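You operate a simulated robot arm through the tools that you are given. There is no shell and no other tool. Be economical: measure what you need, move in short steps, check, and stop when the job is done.

You run a simulated robot arm. Do the job below in one go: nothing can be reset, and whatever is moved stays where it is left.

TASK
Glue the cap block on the wooden rail and clamp it till the glue sets.
Fine: cover the patch in the rail's middle, put the glue pad back, watch the bead turn amber. Set down upright: glue pad. A coat counts when it lies all over at full strength: go over it till it gets no stronger.
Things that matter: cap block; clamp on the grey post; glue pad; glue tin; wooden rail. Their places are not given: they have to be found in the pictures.

The check looks at the end state, three seconds after you hand in, the way a careful person would. Anything else that was tipped, shoved, dropped, spilled or broken makes it a failure. A push-on lid holds only when it is set on centred and level and pressed home; a screw cap is set on level and turned clockwise until tight.

THE ROBOT
A 7-joint arm with a two-finger parallel gripper, fixed in place. Base frame: the origin is at the foot of the arm, x ahead of it, y to its left, z up; the work surface is at about z = 0.82. Lengths are in m, angles in degrees, forces in N, time in s.
With the tool pointing down near the work surface it reaches from about 0.24 to 0.68 m from the base axis. Its first joint turns from -66.0 to 66.0 degrees. Payload 2.4 kg.
The TCP is the grasp point between the finger pads, 0.03 m short of the fingertips. In the tool frame z runs along the fingers and y along their closing line. The gripper opens to 0.094 m. The fingers are 0.028 m wide and 0.01 m thick; the gripper's body (0.05 by 0.096 m) begins 0.055 m behind the TCP.
Orientation is that of the tool frame in the base frame, as [roll, pitch, yaw] about the fixed x, y, z axes, in that order (R = Rz(yaw) Ry(pitch) Rx(roll)). With the fingers straight down and closing along the base's y, the tool's x points along the base's -x, its y along +y and its z along -z.

THE INTERFACE
- The arm moves only by the tool step_arm. Its argument "plan" is a list of rows, each a list of 7 numbers: the shift along the tool's x, y, z in cm, then the turn, a rotation vector about the tool's x, y, z in degrees, then the finger opening in cm, from 0 to 9.4. In form: [[tx, ty, tz, wx, wy, wz, claw], ...]. A call has 1 to 8 rows; each row shifts and turns the commanded pose from where the row before left it, along the tool's axes as they then stand. Each row takes 0.2 s and may step no farther than 0.05 m and 8.6 degrees from the row before; otherwise, or with a gripper value out of range, the whole call is refused. Where a pose cannot be reached the arm comes as near as it can. A force on the tool above 40 N (or 10 N above the force at the start of the call, whichever is more), or a blocked arm, ends the call early, and 0.2 s more pass. The fingers move at their own pace (about 0.153 m/s each) and stop on an object; they squeeze with about 23 N. The grip force told is the motor's: it shows also when the fingers shut on nothing. Time passes only in rows, and 0.2 s behind the last, so rows that do not move let the fingers close. The reply holds the time, the measured pose of the TCP, the force on the tool along the base axes, the opening and the grip force, in the units named above and with some noise, with the torque about the TCP (base axes, N m) and any sound that the robot's microphone picked up.
- Cameras (640 x 400 px; columns grow to the right, rows downward): "scene" is fixed at [0.0463, 0.4744, 1.4805]; the picture's right is [-0.73, -0.69, 0.00], its down [-0.30, 0.31, -0.90] and it looks along [0.62, -0.65, -0.43] (base axes); focal length 333 px, centre (320, 200). "wrist" rides on the gripper at [0.076, 0.014, -0.103] in the tool frame; the picture's right is [-0.18, 0.98, 0.00], its down [-0.75, -0.14, -0.64] and it looks along [-0.63, -0.12, 0.77] (tool axes); focal length 243 px, centre (320, 200).
- camera(camera): a new picture of that camera. It takes no simulated time.
- locate(camera, pixels): for up to 12 pixels [column, row] of the newest picture of that camera ("zoom" is the newest enlarged one), the place [x, y, z] in the base frame of the surface seen there, good to about 0.003 m, but the place of the scene camera against the robot may be out by one fixed shift of up to 0.025 m in any direction. It takes no simulated time.
- enlarge(camera, box): a new picture of the part [left, top, right, bottom] of that camera's present view, enlarged. It takes no simulated time.
- job_done(): hands the job in; it is judged then, once.

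Work in short steps. Measure before you move; look again where a grasp or a placing could have gone wrong, and mend it. You have 80 turns and 38 pictures in all, those below and enlarged ones among them. Open the gripper and draw the arm clear of the work before you hand the job in, unless the task says otherwise; then end with one line.

The tools are called after "Call:" as a command line: name --pt "numbers of a row" for each row, then --argument value for the rest, lists and objects as JSON in quotes. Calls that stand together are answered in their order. step_arm: Moves the arm, as the interface text tells. Its arguments: {"type":"object","properties":{"plan":{"type":"array","items":{"type":"array","items":{"type":"number"}}}},"required":["plan"]} The other tools are called the same way: camera (camera) takes a picture; locate (camera, pixels) gives the place of the surface under pixels of a picture; enlarge (camera, box) takes an enlarged picture of a part of a camera's view; job_done () hands the job in.

At the start:

```text
t: 0.0
tool_pos: [0.3817, 0.0401, 1.2547]
tcp_rot: [180.0, 0.1, 180.0]
ft_force: [0.2, 0.3, 0.3]
moment: [0.01, 0.0, -0.01]
grip_width: 0.094
finger_force: 0.2
```

scene: 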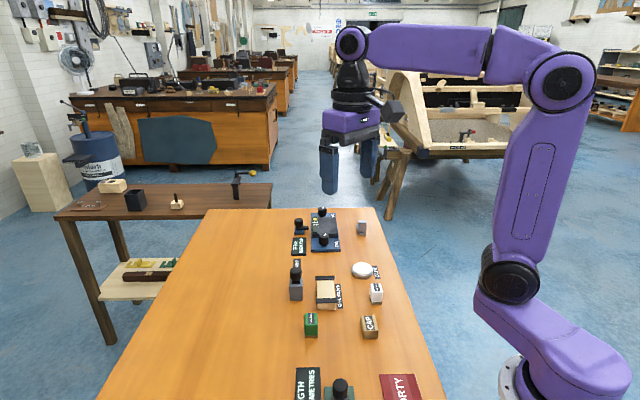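
wrist: 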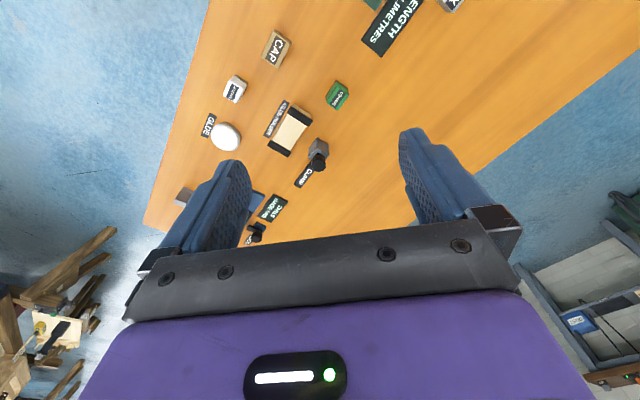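

The scene shows many small objects around pixels (290-380, 210-340). I enlarge that region to read labels.

Call:
enlarge --camera "scene" --box '[270, 200, 400, 281]'

Call:
enlarge --camera "scene" --box '[270, 255, 430, 355]'

Call:
enlarge --camera "scene" --box '[280, 300, 440, 400]'

```text
4.92 times, centred on (335, 240) of scene
```

zoom: 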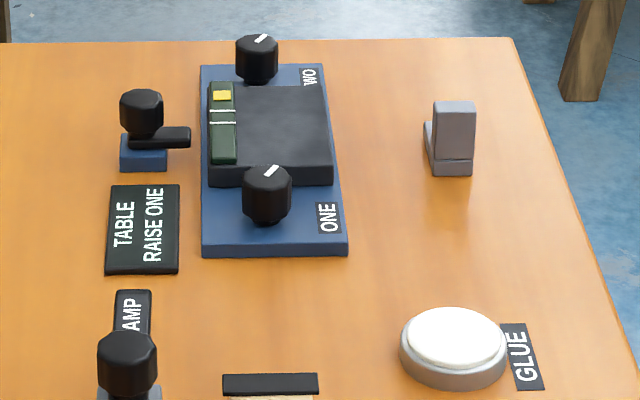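

```text
4.00 times, centred on (350, 305) of scene
```

zoom: 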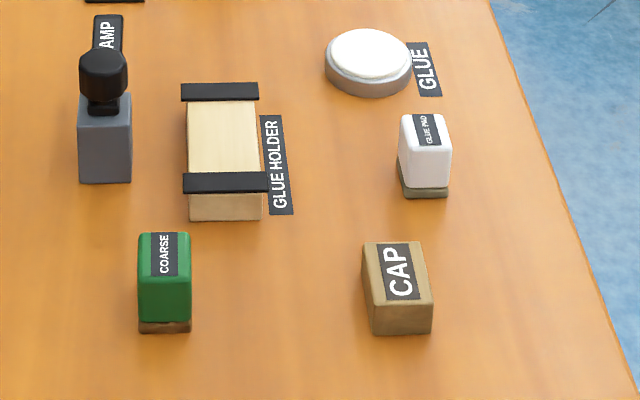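

```text
4.00 times, centred on (360, 350) of scene
```

zoom: 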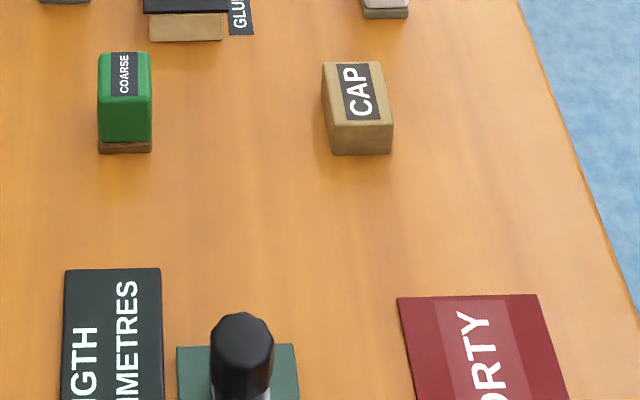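

The rail ("GLUE HOLDER"), tin, pad, cap and clamp are all identified. I enlarge the wrist view to localise them without the scene camera's offset.

Call:
enlarge --camera "wrist" --box '[190, 20, 366, 130]'

Call:
enlarge --camera "wrist" --box '[190, 95, 350, 195]'

```text
3.64 times, centred on (278, 75) of wrist
```

zoom: 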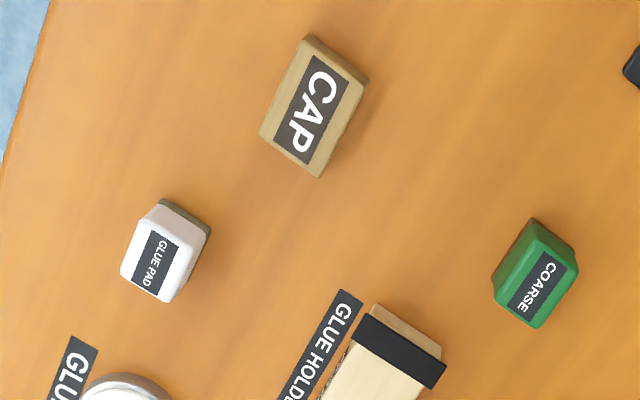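

```text
4.00 times, centred on (270, 145) of wrist
```

zoom: 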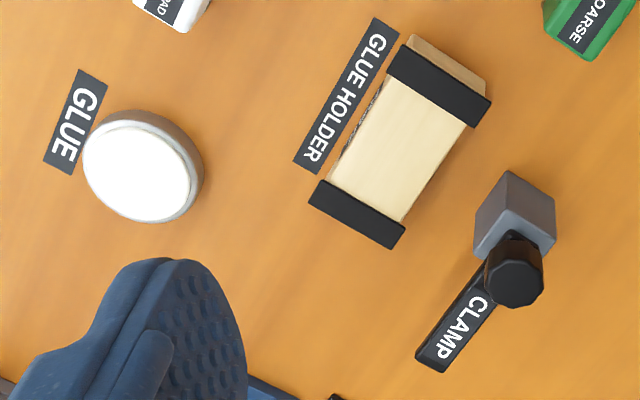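

Locate the key points in the newest zoom: tin, rail corners and strips, post, knob and clamp bar.

Call:
locate --camera "zoom" --pixels '[[137, 172], [95, 160], [185, 185], [388, 75], [480, 120], [312, 195], [395, 240], [400, 155], [505, 195], [516, 285], [480, 300], [435, 355]]'

Call:
locate --camera "wrist" --pixels '[[271, 36], [289, 44], [262, 56], [277, 65], [276, 50], [233, 89], [225, 94], [244, 85], [237, 102], [229, 82], [337, 97]]'

```text
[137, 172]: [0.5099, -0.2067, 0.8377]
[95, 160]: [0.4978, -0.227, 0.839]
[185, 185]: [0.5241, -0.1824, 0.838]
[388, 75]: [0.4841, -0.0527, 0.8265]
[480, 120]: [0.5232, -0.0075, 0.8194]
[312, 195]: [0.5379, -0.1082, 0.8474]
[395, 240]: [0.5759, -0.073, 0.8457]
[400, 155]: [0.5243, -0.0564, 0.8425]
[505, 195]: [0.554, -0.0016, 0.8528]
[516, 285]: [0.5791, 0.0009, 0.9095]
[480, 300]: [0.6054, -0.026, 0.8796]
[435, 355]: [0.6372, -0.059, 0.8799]
```

```text
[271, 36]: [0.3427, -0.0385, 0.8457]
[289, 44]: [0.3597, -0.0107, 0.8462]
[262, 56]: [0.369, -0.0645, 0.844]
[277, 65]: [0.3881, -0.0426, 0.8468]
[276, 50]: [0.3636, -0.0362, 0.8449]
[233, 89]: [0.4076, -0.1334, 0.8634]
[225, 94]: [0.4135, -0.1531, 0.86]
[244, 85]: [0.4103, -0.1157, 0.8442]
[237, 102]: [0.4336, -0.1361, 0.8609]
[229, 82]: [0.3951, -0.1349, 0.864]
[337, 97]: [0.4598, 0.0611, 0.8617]
```

All objects lie at about -45° in yaw (rail along (1,-1)), and the clamp bar at z≈0.88 points parallel to the rail, so it must be swung 90°. I go down with a 45° turn and then move above the glue pad.

Call:
step_arm --pt "0 0 3.7 0 0 7.5 9.4" --pt "0 0 3.7 0 0 7.5 9.4" --pt "0 0 3.7 0 0 7.5 9.4" --pt "0 0 3.7 0 0 7.5 9.4" --pt "0 0 3.7 0 0 7.5 9.4" --pt "0 0 3.7 0 0 7.5 9.4"

Call:
step_arm --pt "-3.63 -2.53 0 0 0 0 9.4" --pt "-3.63 -2.53 0 0 0 0 9.4" --pt "-3.63 -2.53 0 0 0 0 9.4" --pt "-3.63 -2.53 0 0 0 0 9.4" --pt "0 0 0 0 0 0 9.4"

Call:
camera --camera "wrist"

```text
t: 1.4
tool_pos: [0.3825, 0.0403, 1.0321]
tcp_rot: [-179.9, 0.0, 134.9]
ft_force: [-0.4, -0.6, -0.3]
moment: [0.0, -0.02, 0.01]
grip_width: 0.0939
finger_force: 0.2
```

```text
t: 2.6
tool_pos: [0.414, -0.1342, 1.0325]
tcp_rot: [180.0, 0.0, 135.1]
ft_force: [-0.2, 0.6, 0.9]
moment: [0.02, 0.02, -0.01]
grip_width: 0.0941
finger_force: 0.1
```

```text
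30 pictures are left
```

wrist: 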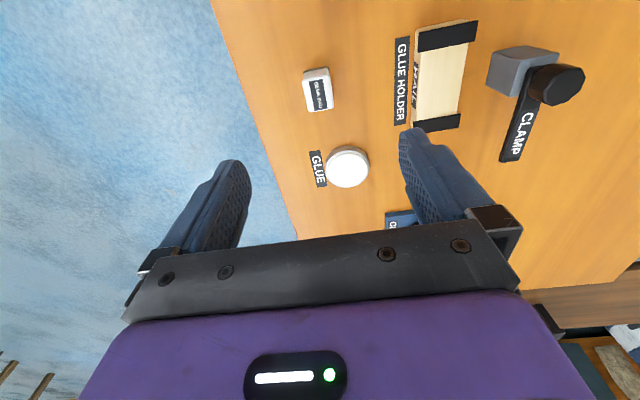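

The pad at (318,90), tin (347,167), and rail (440,75) are all visible. I enlarge and locate.

Call:
enlarge --camera "wrist" --box '[290, 55, 386, 115]'

Call:
locate --camera "zoom" --pixels '[[105, 90], [260, 85], [120, 190], [285, 180], [200, 280], [140, 370], [285, 340], [145, 280], [280, 270]]'

Call:
enlarge --camera "wrist" --box '[390, 10, 598, 170]'

```text
6.67 times, centred on (338, 85) of wrist
```

zoom: 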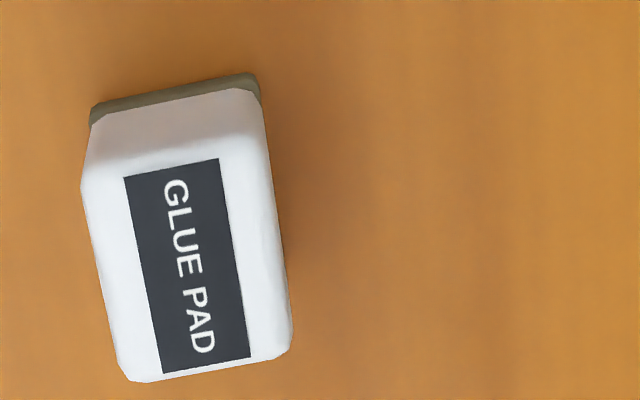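

```text
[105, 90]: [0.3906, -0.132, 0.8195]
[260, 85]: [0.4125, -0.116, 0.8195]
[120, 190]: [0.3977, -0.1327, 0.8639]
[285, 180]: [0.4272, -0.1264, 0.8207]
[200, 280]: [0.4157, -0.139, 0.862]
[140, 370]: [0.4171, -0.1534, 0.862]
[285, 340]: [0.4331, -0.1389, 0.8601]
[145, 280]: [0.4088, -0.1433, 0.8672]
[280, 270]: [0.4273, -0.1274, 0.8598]
```

```text
2.50 times, centred on (494, 90) of wrist
```

zoom: 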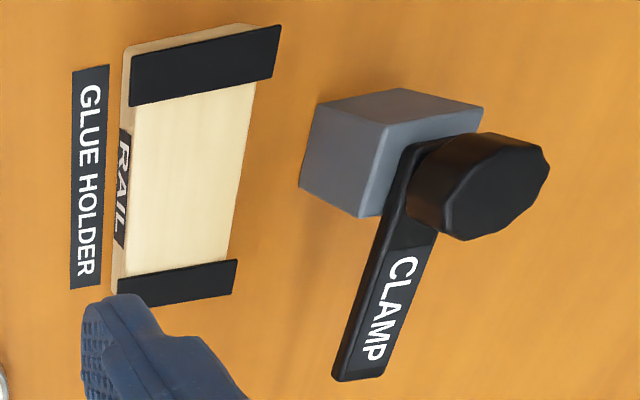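

Pad top centre is about (0.4145,-0.1355), ~26 mm wide across my closing line. I descend to TCP z≈0.861 and close.

Call:
step_arm --pt "0 0 4.3 0 0 0 9.4" --pt "0 0 4.3 0 0 0 9.4" --pt "0 0 4.3 0 0 0 7" --pt "0 0 4.2 0 0 0 5.5" --pt "0 0 0 0 0 0 5.5"

Call:
camera --camera "wrist"

```text
t: 3.8
tool_pos: [0.4125, -0.1353, 0.8615]
tcp_rot: [180.0, -0.1, 135.2]
ft_force: [0.1, -0.1, 0.4]
moment: [0.01, -0.02, 0.01]
grip_width: 0.0547
finger_force: 0.1
```

```text
27 pictures are left
```

wrist: 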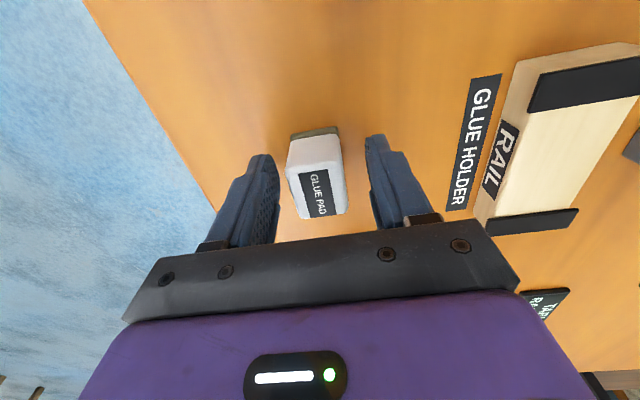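

The pad sits centred between the fingers (316,180). I close and lift.

Call:
step_arm --pt "0 0 0 0 0 0 2" --pt "0 0 0 0 0 0 1.5" --pt "0 0 0 0 0 0 1.5" --pt "0 0 -3 0 0 0 1.5" --pt "0 0 -4 0 0 0 1.5"

Call:
camera --camera "wrist"

```text
t: 5.0
tool_pos: [0.4137, -0.1355, 0.9315]
tcp_rot: [-180.0, 0.0, 135.2]
ft_force: [-0.2, -0.1, -0.3]
moment: [0.0, 0.03, -0.02]
grip_width: 0.0151
finger_force: 0.6
```

```text
26 pictures are left
```

wrist: 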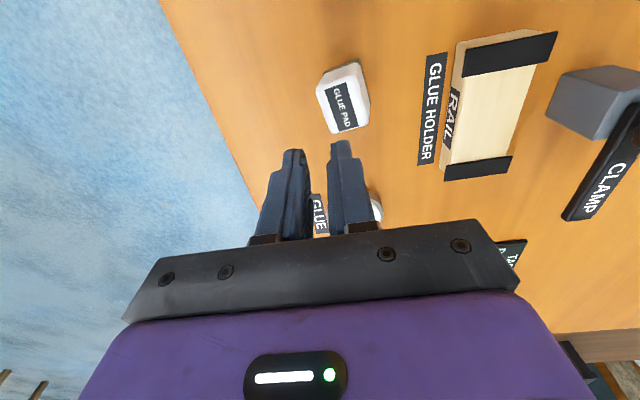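

The fingers closed without the pad (opening 0.015); the pad is still standing at (343,98). I look closely to see how it stands.

Call:
enlarge --camera "wrist" --box '[295, 50, 391, 145]'

Call:
locate --camera "wrist" --pixels '[[343, 108], [317, 88], [331, 133], [368, 123], [357, 68], [325, 77], [358, 62], [362, 79], [350, 120], [335, 92]]'

```text
4.21 times, centred on (343, 98) of wrist
```

zoom: 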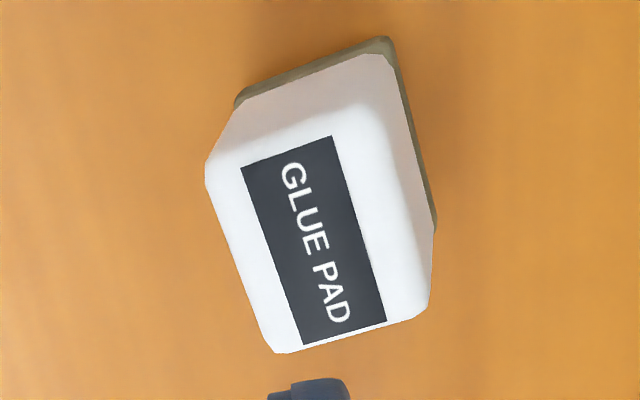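

```text
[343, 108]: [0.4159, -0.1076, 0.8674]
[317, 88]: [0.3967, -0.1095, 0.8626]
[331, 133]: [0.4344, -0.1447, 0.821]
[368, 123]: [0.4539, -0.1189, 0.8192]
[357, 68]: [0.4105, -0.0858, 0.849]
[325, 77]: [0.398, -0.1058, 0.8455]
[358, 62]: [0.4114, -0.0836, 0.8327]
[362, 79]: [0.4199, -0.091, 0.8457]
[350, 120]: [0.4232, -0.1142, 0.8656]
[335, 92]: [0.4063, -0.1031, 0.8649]
```

The pad is upright but shifted and turned a bit. I measure its top corners precisely.

Call:
locate --camera "zoom" --pixels '[[243, 167], [331, 138], [303, 343], [385, 318], [225, 175], [375, 125], [285, 340], [420, 305], [248, 93], [378, 48], [432, 215], [314, 240]]'

```text
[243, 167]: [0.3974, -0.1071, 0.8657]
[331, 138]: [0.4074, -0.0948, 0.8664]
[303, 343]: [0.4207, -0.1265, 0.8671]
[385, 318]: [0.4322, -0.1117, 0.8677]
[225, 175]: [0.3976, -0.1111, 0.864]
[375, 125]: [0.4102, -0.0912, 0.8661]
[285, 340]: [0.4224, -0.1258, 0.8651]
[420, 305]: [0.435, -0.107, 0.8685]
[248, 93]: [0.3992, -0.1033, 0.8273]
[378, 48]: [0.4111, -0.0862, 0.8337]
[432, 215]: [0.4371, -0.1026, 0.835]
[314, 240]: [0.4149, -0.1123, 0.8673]
```

The pad centre is now about (0.417,-0.107), its long axis near -35°. I move above it, turn the gripper about -9° in tool z, and look before lowering.

Call:
step_arm --pt "1.78 2.25 0 0 0 0 5.5" --pt "0 0 0 0 0 -4.5 5.5" --pt "0 0 0 0 0 -4.5 5.5" --pt "0 0 3.5 0 0 0 5.5" --pt "0 0 3.5 0 0 0 5.5" --pt "0 0 0 0 0 0 5.5"

Call:
enlarge --camera "wrist" --box '[220, 100, 428, 230]'

Call:
locate --camera "zoom" --pixels '[[120, 180], [490, 130], [310, 260]]'

```text
t: 6.4
tool_pos: [0.4163, -0.1055, 0.8607]
tcp_rot: [180.0, 0.0, 144.1]
ft_force: [0.0, 0.3, -0.5]
moment: [-0.01, 0.01, 0.0]
grip_width: 0.0547
finger_force: 0.0
```

```text
3.08 times, centred on (324, 165) of wrist
```

zoom: 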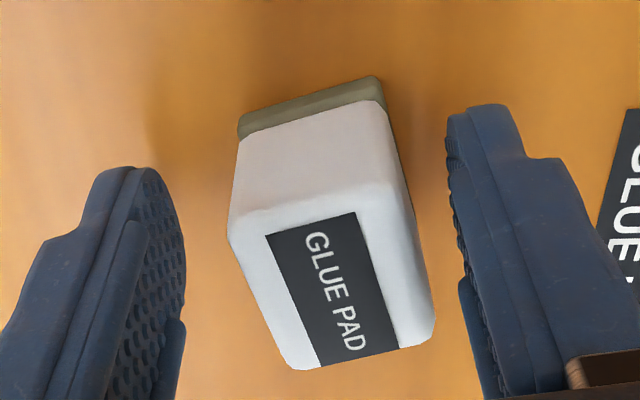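

```text
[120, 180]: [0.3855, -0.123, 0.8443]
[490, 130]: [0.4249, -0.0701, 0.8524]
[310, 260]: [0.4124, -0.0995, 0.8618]
```

The pad top centre sits ~4 mm toward tool +y and is still yawed ~6°. I correct both, then close gradually to watch contact.

Call:
step_arm --pt "0 0.4 0 0 0 -6 5.5" --pt "0 0 0 0 0 0 4" --pt "0 0 0 0 0 0 3.2" --pt "0 0 0 0 0 0 2.8" --pt "0 0 0 0 0 0 2.5" --pt "0 0 0 0 0 0 2.2"

Call:
enlarge --camera "wrist" --box '[220, 100, 428, 230]'

```text
t: 7.8
tool_pos: [0.419, -0.1013, 0.862]
tcp_rot: [-180.0, 0.0, 150.0]
ft_force: [-0.3, -0.2, 0.8]
moment: [0.02, 0.0, -0.01]
grip_width: 0.0336
finger_force: 22.6
```

```text
3.08 times, centred on (324, 165) of wrist
```

zoom: 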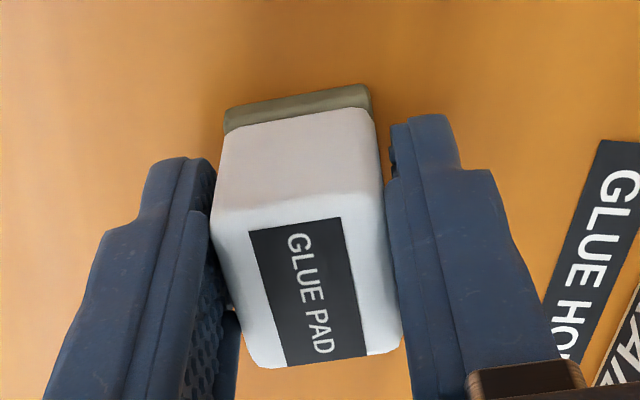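

The fingers hold at 33.6 mm with 22.6 N, apparently flush on the pad. I hold a moment and lift slightly.

Call:
step_arm --pt "0 0 0 0 0 0 1" --pt "0 0 -1 0 0 0 1" --pt "0 0 -2 0 0 0 1" --pt "0 0 -4 0 0 0 1"

Call:
enlarge --camera "wrist" --box '[220, 100, 428, 230]'

```text
t: 8.8
tool_pos: [0.4192, -0.1013, 0.9323]
tcp_rot: [-180.0, 0.1, 150.0]
ft_force: [0.1, -1.0, 0.7]
moment: [0.02, 0.0, 0.0]
grip_width: 0.0335
finger_force: 23.3
```

```text
3.08 times, centred on (324, 165) of wrist
```

zoom: 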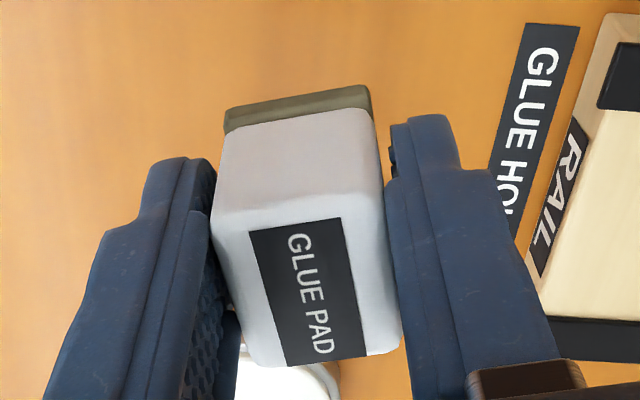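

The pad is firmly held, upright, bottom ~42 mm below the TCP. I turn back to yaw 135 and move over the tin centre (0.510,-0.2065).

Call:
step_arm --pt "0 0 0 0 0 7.5 1" --pt "0 0 0 0 0 7.5 1" --pt "-4.62 -0.33 0 0 0 0 1" --pt "-4.62 -0.33 0 0 0 0 1" --pt "-4.62 -0.33 0 0 0 0 1" --pt "0 0 2.5 0 0 0 1" --pt "0 0 0 0 0 0 1"

Call:
camera --camera "wrist"

```text
t: 10.4
tool_pos: [0.511, -0.2081, 0.907]
tcp_rot: [180.0, 0.0, 135.0]
ft_force: [0.6, -0.4, -0.5]
moment: [0.01, -0.03, 0.0]
grip_width: 0.0335
finger_force: 23.6
```

```text
21 pictures are left
```

wrist: 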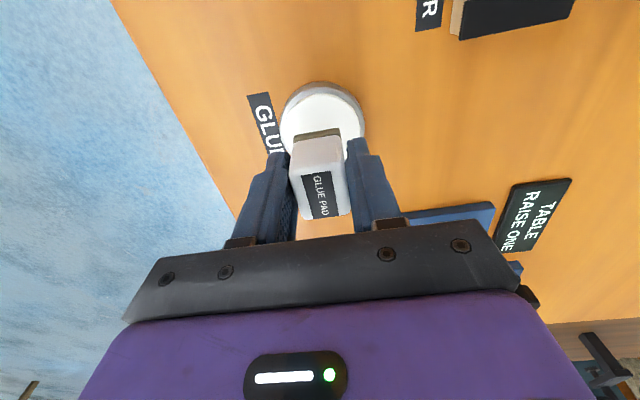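

The tin (centre ≈ (322,125)) lies right under the pad. I descend in small steps until contact is felt.

Call:
step_arm --pt "0 0 2.2 0 0 0 1" --pt "0 0 0.3 0 0 0 1" --pt "0 0 0.3 0 0 0 1" --pt "0 0 0.1 0 0 0 1"

```text
t: 11.4
tool_pos: [0.5098, -0.2078, 0.8785]
tcp_rot: [-179.9, 0.1, 135.1]
ft_force: [-4.6, 2.8, 20.2]
moment: [0.06, 0.15, -0.02]
grip_width: 0.0337
finger_force: 22.7
```

Contact at z≈0.879 with 20 N. I ease off slightly, hold briefly to load glue, and lift.

Call:
step_arm --pt "0 0 -0.1 0 0 0 1" --pt "0.2 0 0 0 0 0 1" --pt "-0.2 0 0 0 0 0 1" --pt "0 0 0 0 0 0 1" --pt "0 0 -3 0 0 0 1" --pt "0 0 -3 0 0 0 1"

Call:
camera --camera "wrist"

```text
t: 12.8
tool_pos: [0.5102, -0.2061, 0.938]
tcp_rot: [180.0, -0.2, 135.1]
ft_force: [0.4, 0.0, -0.3]
moment: [-0.02, 0.03, -0.01]
grip_width: 0.0339
finger_force: 22.9
```

```text
20 pictures are left
```

wrist: 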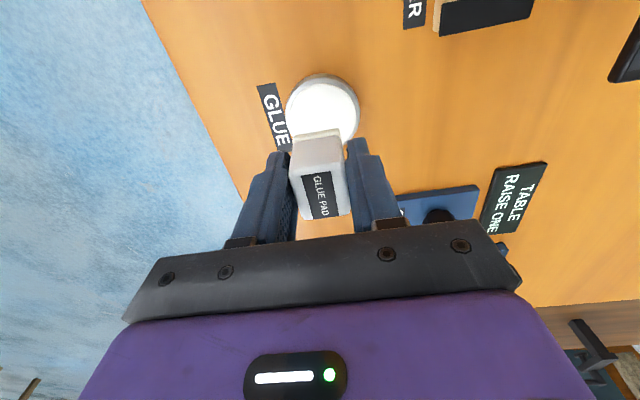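

The pad's sole has turned whitish, so it is loaded. I move up and toward the rail so that the rail is in the wrist view for a precise measurement.

Call:
step_arm --pt "0 0 -4 0 0 0 1" --pt "2.33 3 -0.7 0 0 0 1" --pt "2.33 3 -0.7 0 0 0 1" --pt "2.33 3 -0.7 0 0 0 1" --pt "0 0 0 0 0 0 1"

Call:
enlarge --camera "wrist" --box '[250, 0, 490, 150]'

```text
t: 14.0
tool_pos: [0.5236, -0.0932, 0.9994]
tcp_rot: [-180.0, 0.0, 135.0]
ft_force: [0.1, 0.2, -0.1]
moment: [-0.01, -0.01, 0.01]
grip_width: 0.0338
finger_force: 23.4
```

```text
2.67 times, centred on (370, 75) of wrist
```

zoom: 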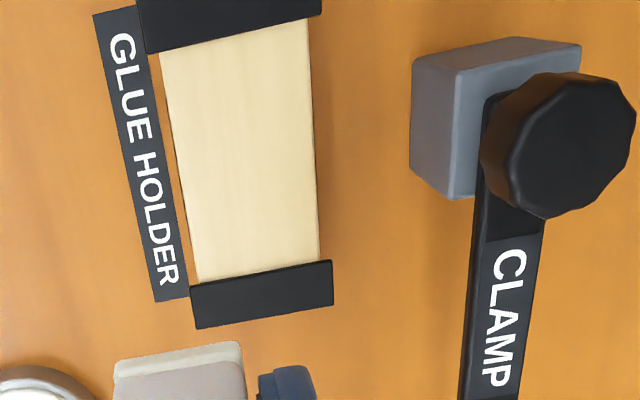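

Clear view of the rail. I locate the corners of its top face, strips, post top, knob and bar.

Call:
locate --camera "zoom" --pixels '[[166, 58], [304, 25], [202, 275], [313, 256], [247, 150], [145, 30], [200, 305], [325, 285], [440, 75], [565, 65], [565, 145], [490, 350]]'

Call:
enlarge --camera "wrist" --box '[300, 10, 380, 110]'

```text
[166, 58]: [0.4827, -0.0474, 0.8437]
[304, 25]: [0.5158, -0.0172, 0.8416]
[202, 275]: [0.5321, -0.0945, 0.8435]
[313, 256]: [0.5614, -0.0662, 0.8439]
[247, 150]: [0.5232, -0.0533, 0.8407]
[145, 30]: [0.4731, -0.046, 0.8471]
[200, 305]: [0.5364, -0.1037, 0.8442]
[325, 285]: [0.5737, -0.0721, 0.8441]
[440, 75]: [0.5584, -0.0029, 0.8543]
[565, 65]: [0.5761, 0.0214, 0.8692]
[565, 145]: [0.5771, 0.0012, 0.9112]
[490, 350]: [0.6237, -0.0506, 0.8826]
```

```text
4.00 times, centred on (340, 60) of wrist
```

zoom: 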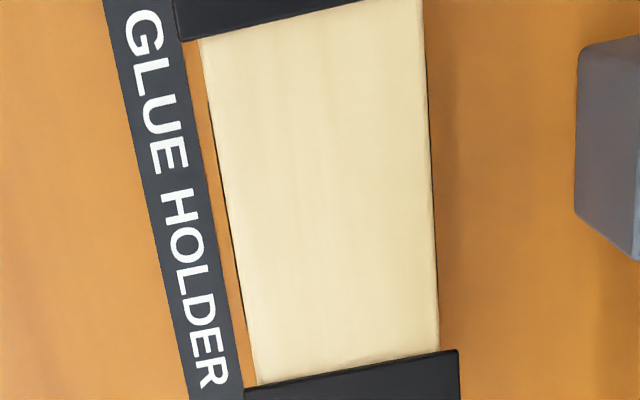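

Exposed rail top centre is (0.523,-0.0563), z≈0.843, ~45 mm wide × 67 mm long. I move above it and descend gently to near contact (TCP ≈0.886).

Call:
step_arm --pt "2.65 2.57 0 0 0 0 1" --pt "0 0 4 0 0 0 1" --pt "0 0 4 0 0 0 1" --pt "0 0 3 0 0 0 1" --pt "0 0 0.3 0 0 0 1" --pt "0 0 0 0 0 0 1"

```text
t: 15.4
tool_pos: [0.5238, -0.0563, 0.8864]
tcp_rot: [179.9, 0.1, 135.0]
ft_force: [0.1, 0.2, -0.2]
moment: [-0.02, 0.0, -0.02]
grip_width: 0.0338
finger_force: 22.4
```

Not in contact yet. I lower in 1 mm steps.

Call:
step_arm --pt "0 0 0.1 0 0 0 1" --pt "0 0 0.1 0 0 0 1" --pt "0 0 0 0 0 0 1"

```text
t: 16.2
tool_pos: [0.5228, -0.0582, 0.8852]
tcp_rot: [180.0, 0.0, 135.0]
ft_force: [-2.2, 0.4, 7.9]
moment: [-0.02, -0.01, 0.0]
grip_width: 0.0336
finger_force: 22.9
```

8 N contact. I rub in a small raster: ±5 mm across, ±10 mm along.

Call:
step_arm --pt "0 0.5 0 0 0 0 1" --pt "1.0 0 0 0 0 0 1" --pt "0 -1.0 0 0 0 0 1" --pt "-1.0 0 0 0 0 0 1" --pt "-1.0 0 0 0 0 0 1" --pt "0 1.0 0 0 0 0 1" --pt "1.0 0 0 0 0 0 1" --pt "0 -0.5 0 0 0 0 1"

Call:
step_arm --pt "0 0 -4 0 0 0 1" --pt "-2.5 -2.5 -3 0 0 0 1" --pt "0 0 -4 0 0 0 1" --pt "0 0 0 0 0 0 1"

Call:
enlarge --camera "wrist" --box '[280, 0, 440, 130]'

```text
t: 18.0
tool_pos: [0.523, -0.0565, 0.8852]
tcp_rot: [180.0, 0.2, 135.1]
ft_force: [2.0, 3.2, 10.6]
moment: [0.08, -0.17, 0.06]
grip_width: 0.0338
finger_force: 23.0
```

```text
t: 19.0
tool_pos: [0.5216, -0.0934, 0.9949]
tcp_rot: [-180.0, 0.0, 135.1]
ft_force: [-0.8, 0.1, -0.3]
moment: [-0.01, 0.01, -0.03]
grip_width: 0.0338
finger_force: 22.6
```

```text
3.08 times, centred on (360, 65) of wrist
```

zoom: 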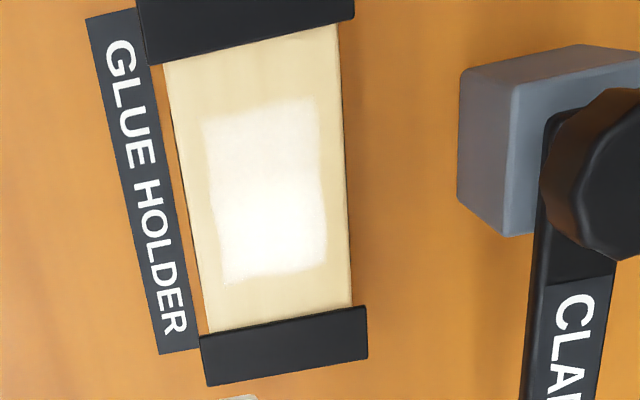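

A white coat now marks the patch (zoom ~(205,105)-(325,280)), weaker at the camera-side end. I reload the pad and go over it more.

Call:
step_arm --pt "-2.39 -2.94 0 0 0 0 1" --pt "-2.39 -2.94 0 0 0 0 1" --pt "-2.39 -2.94 0 0 0 0 1" --pt "0 0 4 0 0 0 1" --pt "0 0 4 0 0 0 1" --pt "0 0 2.8 0 0 0 1" --pt "0 0 0.4 0 0 0 1" --pt "0 0 0.15 0 0 0 1"

Call:
step_arm --pt "0 0 0.1 0 0 0 1" --pt "0.2 0 0 0 0 0 1" --pt "-0.2 0 0 0 0 0 1"

```text
t: 20.8
tool_pos: [0.5108, -0.2049, 0.8801]
tcp_rot: [-180.0, 0.0, 135.0]
ft_force: [-0.7, 0.0, 0.7]
moment: [0.02, -0.03, -0.01]
grip_width: 0.0338
finger_force: 23.0
```

```text
t: 21.6
tool_pos: [0.5113, -0.2047, 0.8804]
tcp_rot: [179.9, 0.0, 135.0]
ft_force: [0.4, 0.3, 0.1]
moment: [0.0, 0.01, 0.01]
grip_width: 0.0336
finger_force: 23.0
```

No force yet; I lower another couple of mm, press briefly.

Call:
step_arm --pt "0 0 0.1 0 0 0 1" --pt "0 0 0.05 0 0 0 1" --pt "0.2 0 0 0 0 0 1" --pt "-0.2 0 0 0 0 0 1" --pt "0 0 0 0 0 0 1"

```text
t: 22.8
tool_pos: [0.512, -0.2043, 0.8797]
tcp_rot: [179.9, 0.0, 135.1]
ft_force: [-4.0, 2.4, 12.2]
moment: [0.04, 0.04, 0.04]
grip_width: 0.0338
finger_force: 23.2
```

12 N on the glue: reloaded. Back to the rail, stopping just above contact.

Call:
step_arm --pt "0 0 -4 0 0 0 1" --pt "0 0 -2 0 0 0 1" --pt "2.42 2.83 0 0 0 0 1" --pt "2.42 2.83 0 0 0 0 1" --pt "2.42 2.83 0 0 0 0 1" --pt "2.42 2.83 0 0 0 0 1" --pt "0 0 3 0 0 0 1" --pt "0 0 2.1 0 0 0 1"

Call:
step_arm --pt "0 0 0.1 0 0 0 1" --pt "0 0 0.1 0 0 0 1" --pt "0 0 0 0 0 0 1"

```text
t: 24.6
tool_pos: [0.5227, -0.0586, 0.8875]
tcp_rot: [180.0, -0.1, 135.0]
ft_force: [-0.4, 0.1, -0.5]
moment: [-0.01, 0.02, -0.02]
grip_width: 0.0338
finger_force: 23.1
```

```text
t: 25.4
tool_pos: [0.5248, -0.0577, 0.8858]
tcp_rot: [180.0, 0.0, 135.0]
ft_force: [-1.1, -0.2, -0.4]
moment: [-0.01, 0.01, -0.01]
grip_width: 0.0335
finger_force: 23.3
```

Another 1.5 mm down, then rub, favouring the weaker camera-side (+x tool) end.

Call:
step_arm --pt "0 0 0.15 0 0 0 1" --pt "0.5 0.5 0 0 0 0 1" --pt "0.7 0 0 0 0 0 1" --pt "0 -1.0 0 0 0 0 1" --pt "-1.2 0 0 0 0 0 1" --pt "1.2 0.5 0 0 0 0 1" --pt "0 0.5 0 0 0 0 1" --pt "-1.2 -0.5 0 0 0 0 1"

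Call:
step_arm --pt "-0.8 0 0 0 0 0 1" --pt "0 0.5 0 0 0 0 1" --pt "0.8 0 0 0 0 0 1" --pt "0 -1.0 0 0 0 0 1" --pt "-0.8 0 0 0 0 0 1" --pt "0.8 0.5 0 0 0 0 1" --pt "0.8 0 0 0 0 0 1" --pt "-0.8 0 0 0 0 0 1"

Call:
step_arm --pt "0 0 -4 0 0 0 1" --pt "-2.5 -2.5 -3 0 0 0 1" --pt "0 0 -4 0 0 0 1" --pt "0 0 0 0 0 0 1"

Call:
enlarge --camera "wrist" --box '[280, 0, 440, 130]'

```text
t: 27.2
tool_pos: [0.5227, -0.0564, 0.8841]
tcp_rot: [180.0, -0.2, 135.0]
ft_force: [0.2, 1.4, 4.5]
moment: [0.0, -0.05, 0.01]
grip_width: 0.0337
finger_force: 22.9
```

```text
t: 29.0
tool_pos: [0.5209, -0.0555, 0.8839]
tcp_rot: [-180.0, -0.1, 135.1]
ft_force: [-1.3, 2.0, 8.1]
moment: [0.05, -0.04, 0.04]
grip_width: 0.0335
finger_force: 23.1
```

```text
t: 30.0
tool_pos: [0.523, -0.0934, 0.9952]
tcp_rot: [180.0, 0.0, 135.1]
ft_force: [-0.3, -0.1, -0.1]
moment: [-0.03, -0.02, -0.04]
grip_width: 0.0336
finger_force: 23.1
```

```text
3.08 times, centred on (360, 65) of wrist
```

zoom: 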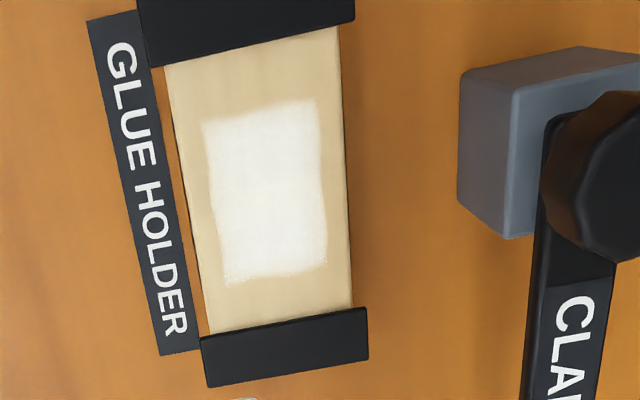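

Now nearly uniform, but the far end (zoom row 265-285) is still speckled. One more reload and pass with emphasis there.

Call:
step_arm --pt "-2.39 -2.94 0 0 0 0 1" --pt "-2.39 -2.94 0 0 0 0 1" --pt "-2.39 -2.94 0 0 0 0 1" --pt "0 0 4 0 0 0 1" --pt "0 0 4 0 0 0 1" --pt "0 0 2.8 0 0 0 1" --pt "0 0 0.5 0 0 0 1" --pt "0 0 0.15 0 0 0 1"

Call:
step_arm --pt "0 0 0.1 0 0 0 1" --pt "0.2 0 0 0 0 0 1" --pt "-0.2 0 0 0 0 0 1"

```text
t: 31.8
tool_pos: [0.5115, -0.205, 0.8793]
tcp_rot: [-179.9, 0.0, 135.0]
ft_force: [0.0, -0.7, -0.1]
moment: [0.03, 0.01, 0.03]
grip_width: 0.0335
finger_force: 22.6
```

```text
t: 32.6
tool_pos: [0.512, -0.2058, 0.8783]
tcp_rot: [-180.0, 0.0, 135.1]
ft_force: [-0.2, 0.9, 0.3]
moment: [0.01, 0.01, 0.01]
grip_width: 0.0338
finger_force: 23.1
```

Still no force; lower 1.5 mm more.

Call:
step_arm --pt "0 0 0.1 0 0 0 1" --pt "0 0 0.05 0 0 0 1" --pt "0.2 0 0 0 0 0 1" --pt "-0.2 0 0 0 0 0 1" --pt "0 0 0 0 0 0 1"

```text
t: 33.8
tool_pos: [0.5117, -0.2049, 0.8775]
tcp_rot: [-179.9, 0.1, 135.1]
ft_force: [-1.5, 2.3, 16.4]
moment: [0.05, 0.01, 0.02]
grip_width: 0.0336
finger_force: 22.6
```

Loaded with 16 N. Back to the rail just above contact.

Call:
step_arm --pt "0 0 -4 0 0 0 1" --pt "0 0 -2 0 0 0 1" --pt "2.42 2.83 0 0 0 0 1" --pt "2.42 2.83 0 0 0 0 1" --pt "2.42 2.83 0 0 0 0 1" --pt "2.42 2.83 0 0 0 0 1" --pt "0 0 3 0 0 0 1" --pt "0 0 2.1 0 0 0 1"

Call:
step_arm --pt "0 0 0.1 0 0 0 1" --pt "0 0 0.1 0 0 0 1" --pt "0 0 0 0 0 0 1"

```text
t: 35.6
tool_pos: [0.5227, -0.0574, 0.8856]
tcp_rot: [180.0, 0.0, 134.9]
ft_force: [-0.6, -0.1, -0.4]
moment: [0.01, -0.01, 0.03]
grip_width: 0.0337
finger_force: 23.0
```

```text
t: 36.4
tool_pos: [0.5225, -0.0577, 0.884]
tcp_rot: [180.0, 0.1, 135.0]
ft_force: [0.2, 0.3, 2.9]
moment: [-0.04, -0.03, -0.01]
grip_width: 0.0337
finger_force: 22.5
```

Light contact. I press another 1 mm and rub all over with emphasis on the far (-x) end.

Call:
step_arm --pt "0 0.5 0.1 0 0 0 1" --pt "-1.2 0 0 0 0 0 1" --pt "0 -1.0 0 0 0 0 1" --pt "1.2 0 0 0 0 0 1" --pt "-1.2 0.5 0 0 0 0 1" --pt "1.2 0.5 0 0 0 0 1" --pt "-1.2 0 0 0 0 0 1" --pt "1.2 -0.5 0 0 0 0 1"

Call:
step_arm --pt "1.1 0 0 0 0 0 1" --pt "0 0.5 0 0 0 0 1" --pt "-1.1 0 0 0 0 0 1" --pt "0 -1.0 0 0 0 0 1" --pt "1.1 0 0 0 0 0 1" --pt "-1.1 0.5 0 0 0 0 1" --pt "-1.0 0 0 0 0 0 1" --pt "1.0 0 0 0 0 0 1"

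Call:
step_arm --pt "0 0 -4 0 0 0 1" --pt "-2.5 -2.5 -3 0 0 0 1" --pt "0 0 -4 0 0 0 1" --pt "0 0 0 0 0 0 1"

Call:
enlarge --camera "wrist" --box '[280, 0, 440, 130]'

```text
t: 38.2
tool_pos: [0.5241, -0.0568, 0.8837]
tcp_rot: [179.9, 0.1, 135.0]
ft_force: [3.5, -2.1, 11.9]
moment: [-0.09, -0.09, 0.0]
grip_width: 0.0337
finger_force: 23.0
```

```text
t: 40.0
tool_pos: [0.5223, -0.0561, 0.8834]
tcp_rot: [179.9, 0.0, 135.0]
ft_force: [0.7, -0.4, 3.5]
moment: [-0.03, -0.07, 0.01]
grip_width: 0.0335
finger_force: 22.7
```

```text
t: 41.0
tool_pos: [0.5234, -0.0917, 0.9933]
tcp_rot: [180.0, 0.1, 135.1]
ft_force: [0.7, 0.0, -0.9]
moment: [0.0, -0.01, 0.0]
grip_width: 0.0334
finger_force: 23.2
```

```text
3.08 times, centred on (360, 65) of wrist
```

zoom: 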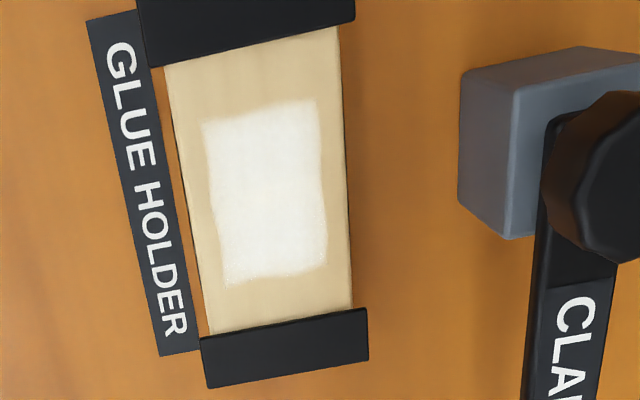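

Strength unchanged and uniform now: coat is saturated. I record the patch corners and carry the pad back to its original spot (0.4145,-0.1355).

Call:
locate --camera "zoom" --pixels '[[205, 122], [315, 102], [226, 282], [325, 265], [265, 190]]'

Call:
step_arm --pt "1.53 -3.6 0 0 0 0 1" --pt "1.53 -3.6 0 0 0 0 1" --pt "1.53 -3.6 0 0 0 0 1" --pt "0 0 4 0 0 0 1" --pt "0 0 4 0 0 0 1" --pt "0 0 3.5 0 0 0 1" --pt "0 0 1.2 0 0 0 1"

```text
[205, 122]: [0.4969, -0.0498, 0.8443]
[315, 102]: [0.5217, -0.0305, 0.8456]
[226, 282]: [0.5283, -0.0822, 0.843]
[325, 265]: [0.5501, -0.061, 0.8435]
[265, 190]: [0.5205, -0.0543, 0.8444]
```

```text
t: 42.6
tool_pos: [0.4157, -0.1353, 0.8645]
tcp_rot: [-180.0, 0.0, 135.0]
ft_force: [0.3, -0.4, -0.2]
moment: [-0.04, 0.01, 0.01]
grip_width: 0.0337
finger_force: 23.5
```

Patch centre ≈ (0.524,-0.056). I lower the last millimetres till the pad touches the table.

Call:
step_arm --pt "0 0 0.15 0 0 0 1" --pt "0 0 0.1 0 0 0 1" --pt "0 0 0 0 0 0 1"

```text
t: 43.4
tool_pos: [0.4145, -0.1357, 0.8623]
tcp_rot: [-180.0, 0.1, 135.0]
ft_force: [0.2, -0.2, -0.6]
moment: [-0.01, 0.01, -0.01]
grip_width: 0.0335
finger_force: 23.4
```

Call:
step_arm --pt "0 0 0.1 0 0 0 1" --pt "0 0 0 0 0 0 1"

```text
t: 44.0
tool_pos: [0.4137, -0.1373, 0.8628]
tcp_rot: [179.9, -0.1, 135.0]
ft_force: [-0.2, 0.1, -0.3]
moment: [-0.04, -0.02, 0.03]
grip_width: 0.0336
finger_force: 22.9
```

Still no contact force; another 1–2 mm down.

Call:
step_arm --pt "0 0 0.1 0 0 0 1" --pt "0 0 0.05 0 0 0 1" --pt "0 0 0 0 0 0 1"

```text
t: 44.8
tool_pos: [0.4145, -0.1364, 0.8611]
tcp_rot: [180.0, 0.0, 135.0]
ft_force: [1.0, -0.4, -1.0]
moment: [-0.02, 0.0, 0.02]
grip_width: 0.0336
finger_force: 22.8
```

Call:
step_arm --pt "0 0 0.1 0 0 0 1" --pt "0 0 0.05 0 0 0 1" --pt "0 0 0 0 0 0 1"

```text
t: 45.6
tool_pos: [0.4142, -0.1361, 0.8596]
tcp_rot: [180.0, 0.1, 134.9]
ft_force: [0.5, 0.2, -0.5]
moment: [0.01, -0.01, -0.01]
grip_width: 0.0336
finger_force: 23.1
```

Call:
step_arm --pt "0 0 0.1 0 0 0 1" --pt "0 0 0.05 0 0 0 1" --pt "0 0 0 0 0 0 1"

```text
t: 46.4
tool_pos: [0.4133, -0.1365, 0.8588]
tcp_rot: [180.0, 0.1, 134.9]
ft_force: [-2.5, 1.4, 21.4]
moment: [0.06, 0.05, 0.0]
grip_width: 0.0335
finger_force: 22.8
```

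The pad rests on the table (21 N). I ease off 1 mm, open, and rise straight up.

Call:
step_arm --pt "0 0 -0.1 0 0 0 1" --pt "0 0 0 0 0 0 4.2" --pt "0 0 0 0 0 0 6" --pt "0 0 0 0 0 0 6" --pt "0 0 -4 0 0 0 6" --pt "0 0 -4 0 0 0 6" --pt "0 0 -4 0 0 0 6"

Call:
camera --camera "wrist"

```text
t: 48.0
tool_pos: [0.4142, -0.1359, 0.9793]
tcp_rot: [180.0, 0.0, 135.2]
ft_force: [-0.2, -0.2, 0.2]
moment: [0.0, -0.01, 0.03]
grip_width: 0.06
finger_force: 0.1
```

```text
14 pictures are left
```

wrist: 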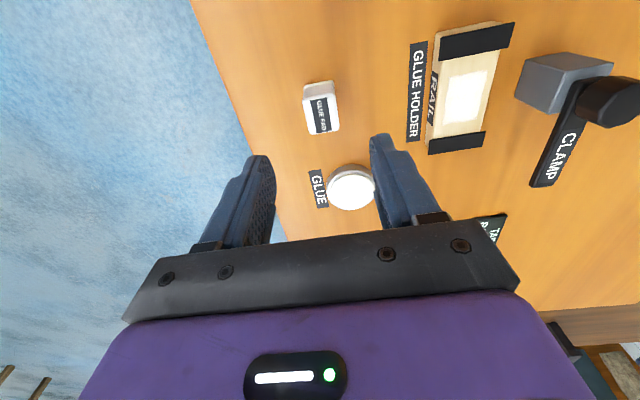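

The pad stands upright at (321,108), rail coat visible. I move above the cap (≈(0.365,-0.039)) and look.

Call:
step_arm --pt "3.44 1.12 0 0 0 0 6" --pt "3.44 1.12 0 0 0 0 6" --pt "3.44 1.12 0 0 0 0 6" --pt "0 0 0 0 0 0 6"

Call:
enlarge --camera "wrist" --box '[260, 50, 388, 150]'

```text
t: 49.0
tool_pos: [0.3645, -0.0397, 0.9777]
tcp_rot: [-179.9, 0.0, 134.9]
ft_force: [0.0, 0.1, 0.4]
moment: [-0.04, -0.04, 0.01]
grip_width: 0.0599
finger_force: 0.0
```

```text
4.00 times, centred on (324, 100) of wrist
```

zoom: 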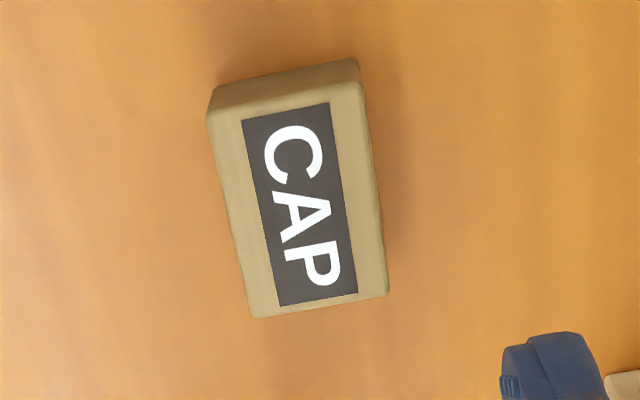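

Call:
locate --camera "zoom" --pixels '[[214, 120], [355, 90], [255, 310], [380, 288], [242, 121], [328, 103], [280, 305], [357, 292], [300, 205]]'

```text
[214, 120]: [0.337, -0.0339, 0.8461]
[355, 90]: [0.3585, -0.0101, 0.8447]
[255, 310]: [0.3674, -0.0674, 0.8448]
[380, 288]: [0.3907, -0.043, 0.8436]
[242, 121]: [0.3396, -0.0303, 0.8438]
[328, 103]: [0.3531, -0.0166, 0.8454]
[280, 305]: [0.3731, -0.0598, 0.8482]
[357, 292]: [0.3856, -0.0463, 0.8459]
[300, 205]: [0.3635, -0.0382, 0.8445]
```

Cap centre (0.3633,-0.0385), width 33 mm across the closing line, yaw matches. Descend to TCP z≈0.858 and close gradually.

Call:
step_arm --pt "0.15 0 4 0 0 0 6" --pt "0 0 4 0 0 0 6" --pt "0 0 3.9 0 0 0 6" --pt "0 0 0 0 0 0 4.4" --pt "0 0 0 0 0 0 3.6" --pt "0 0 0 0 0 0 3" --pt "0 0 0 0 0 0 1.5" --pt "0 0 0 0 0 0 1.5"

Call:
step_arm --pt "0 0 -4 0 0 0 1.5" --pt "0 0 -4 0 0 0 1.5" --pt "0 0 0 0 0 0 1.5"

Call:
enlarge --camera "wrist" --box '[220, 100, 428, 230]'

```text
t: 50.8
tool_pos: [0.363, -0.0386, 0.8604]
tcp_rot: [-180.0, 0.0, 135.0]
ft_force: [0.0, 0.3, -0.7]
moment: [-0.01, 0.02, 0.0]
grip_width: 0.0348
finger_force: 23.1
```

```text
t: 51.6
tool_pos: [0.3633, -0.0377, 0.9396]
tcp_rot: [-179.9, -0.1, 135.0]
ft_force: [0.0, 0.0, -0.7]
moment: [0.0, 0.01, 0.0]
grip_width: 0.0349
finger_force: 22.8
```

```text
3.08 times, centred on (324, 165) of wrist
```

zoom: 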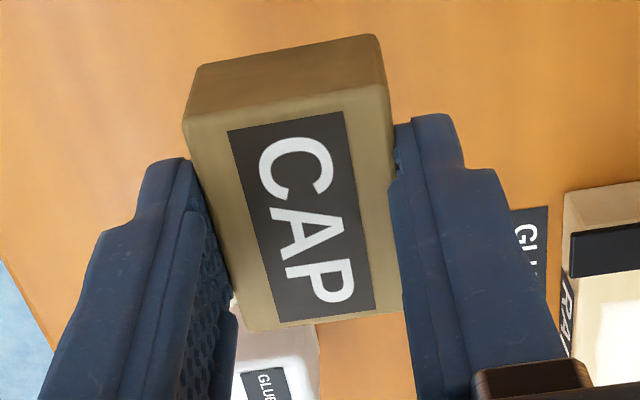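

Cap held level. I move above the patch centre (0.524,-0.056) and lower to just above the rail.

Call:
step_arm --pt "-3.165 2.53 0 0 0 0 1.5" --pt "-3.165 2.53 0 0 0 0 1.5" --pt "-3.165 2.53 0 0 0 0 1.5" --pt "-3.165 2.53 0 0 0 0 1.5" --pt "0 0 3 0 0 0 1.5" --pt "0 0 0 0 0 0 1.5"

Call:
camera --camera "wrist"

```text
t: 53.0
tool_pos: [0.5271, -0.056, 0.9099]
tcp_rot: [179.9, 0.0, 135.0]
ft_force: [-0.7, 0.4, -0.5]
moment: [-0.02, 0.01, 0.02]
grip_width: 0.0347
finger_force: 23.3
```

```text
11 pictures are left
```

wrist: 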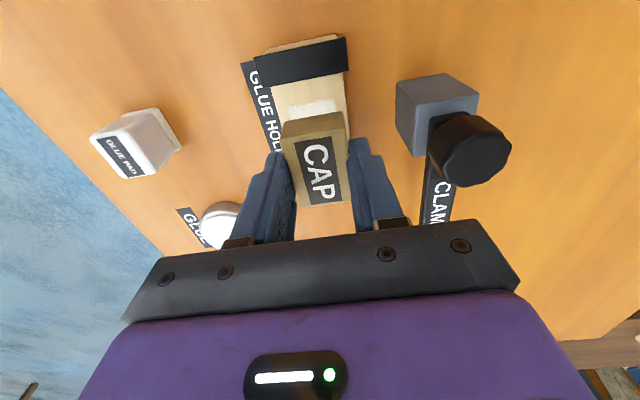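

Aligned over the patch. Lower to contact.

Call:
step_arm --pt "0 0 2.2 0 0 0 1.5" --pt "0 0 0.2 0 0 0 1.5" --pt "0 0 0.1 0 0 0 1.5" --pt "0 0 0 0 0 0 1.5"

```text
t: 54.0
tool_pos: [0.5254, -0.055, 0.8856]
tcp_rot: [179.9, 0.0, 134.9]
ft_force: [-0.7, 0.2, 0.2]
moment: [0.03, 0.01, -0.01]
grip_width: 0.0348
finger_force: 22.7
```

Call:
step_arm --pt "0 0 0.1 0 0 0 1.5" --pt "0 0 0.1 0 0 0 1.5" --pt "0 0 0 0 0 0 1.5"

```text
t: 54.8
tool_pos: [0.5247, -0.056, 0.8839]
tcp_rot: [-179.9, 0.0, 135.1]
ft_force: [-4.4, 2.0, 15.7]
moment: [0.01, 0.2, 0.0]
grip_width: 0.0349
finger_force: 23.1
```

Cap pressed on the rail (16 N). Open and rise, then look.

Call:
step_arm --pt "0 0 -0.05 0 0 0 1.5" --pt "0 0 0 0 0 0 4.2" --pt "0 0 0 0 0 0 5.5" --pt "0 0 0 0 0 0 5.5" --pt "0 0 -4 0 0 0 5.5" --pt "-2.5 -2.5 -3 0 0 0 5.5" --pt "0 0 -4 0 0 0 5.5"

Call:
enlarge --camera "wrist" --box '[280, 0, 480, 140]'

```text
t: 56.4
tool_pos: [0.5244, -0.0915, 0.9945]
tcp_rot: [180.0, 0.0, 135.1]
ft_force: [0.0, -0.4, -0.3]
moment: [0.0, 0.01, 0.0]
grip_width: 0.055
finger_force: 0.1
```

```text
2.86 times, centred on (380, 70) of wrist
```

zoom: 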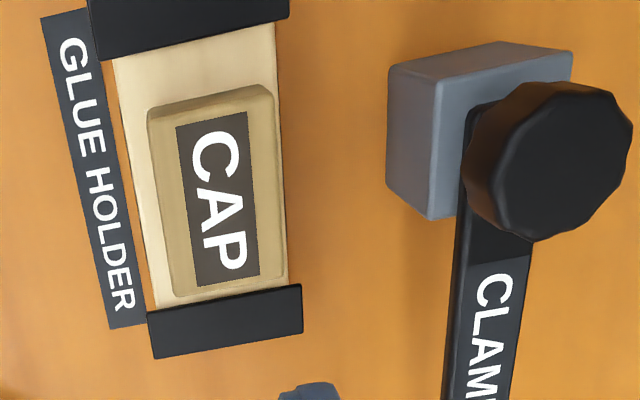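

The cap covers the whole patch. I locate the cap top, post, knob and bar for the clamp.

Call:
locate --camera "zoom" --pixels '[[215, 200], [155, 120], [272, 97], [180, 290], [500, 160], [625, 145], [560, 85], [550, 232], [555, 160], [440, 85], [545, 60], [490, 260]]'

Call:
enlarge --camera "scene" --box '[270, 245, 370, 315]'

```text
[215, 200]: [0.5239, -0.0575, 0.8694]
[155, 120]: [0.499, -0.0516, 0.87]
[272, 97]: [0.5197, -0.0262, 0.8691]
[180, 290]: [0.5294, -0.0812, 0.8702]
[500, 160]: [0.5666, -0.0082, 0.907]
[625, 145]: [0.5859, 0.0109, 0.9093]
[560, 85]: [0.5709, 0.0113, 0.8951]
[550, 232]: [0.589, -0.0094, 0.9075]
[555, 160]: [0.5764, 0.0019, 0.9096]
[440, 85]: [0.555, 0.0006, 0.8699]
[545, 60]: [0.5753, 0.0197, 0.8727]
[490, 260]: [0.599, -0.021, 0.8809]
```

```text
5.71 times, centred on (320, 280) of scene
```

zoom: 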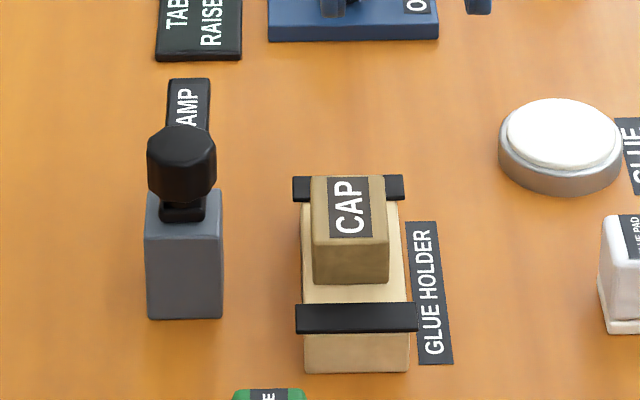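

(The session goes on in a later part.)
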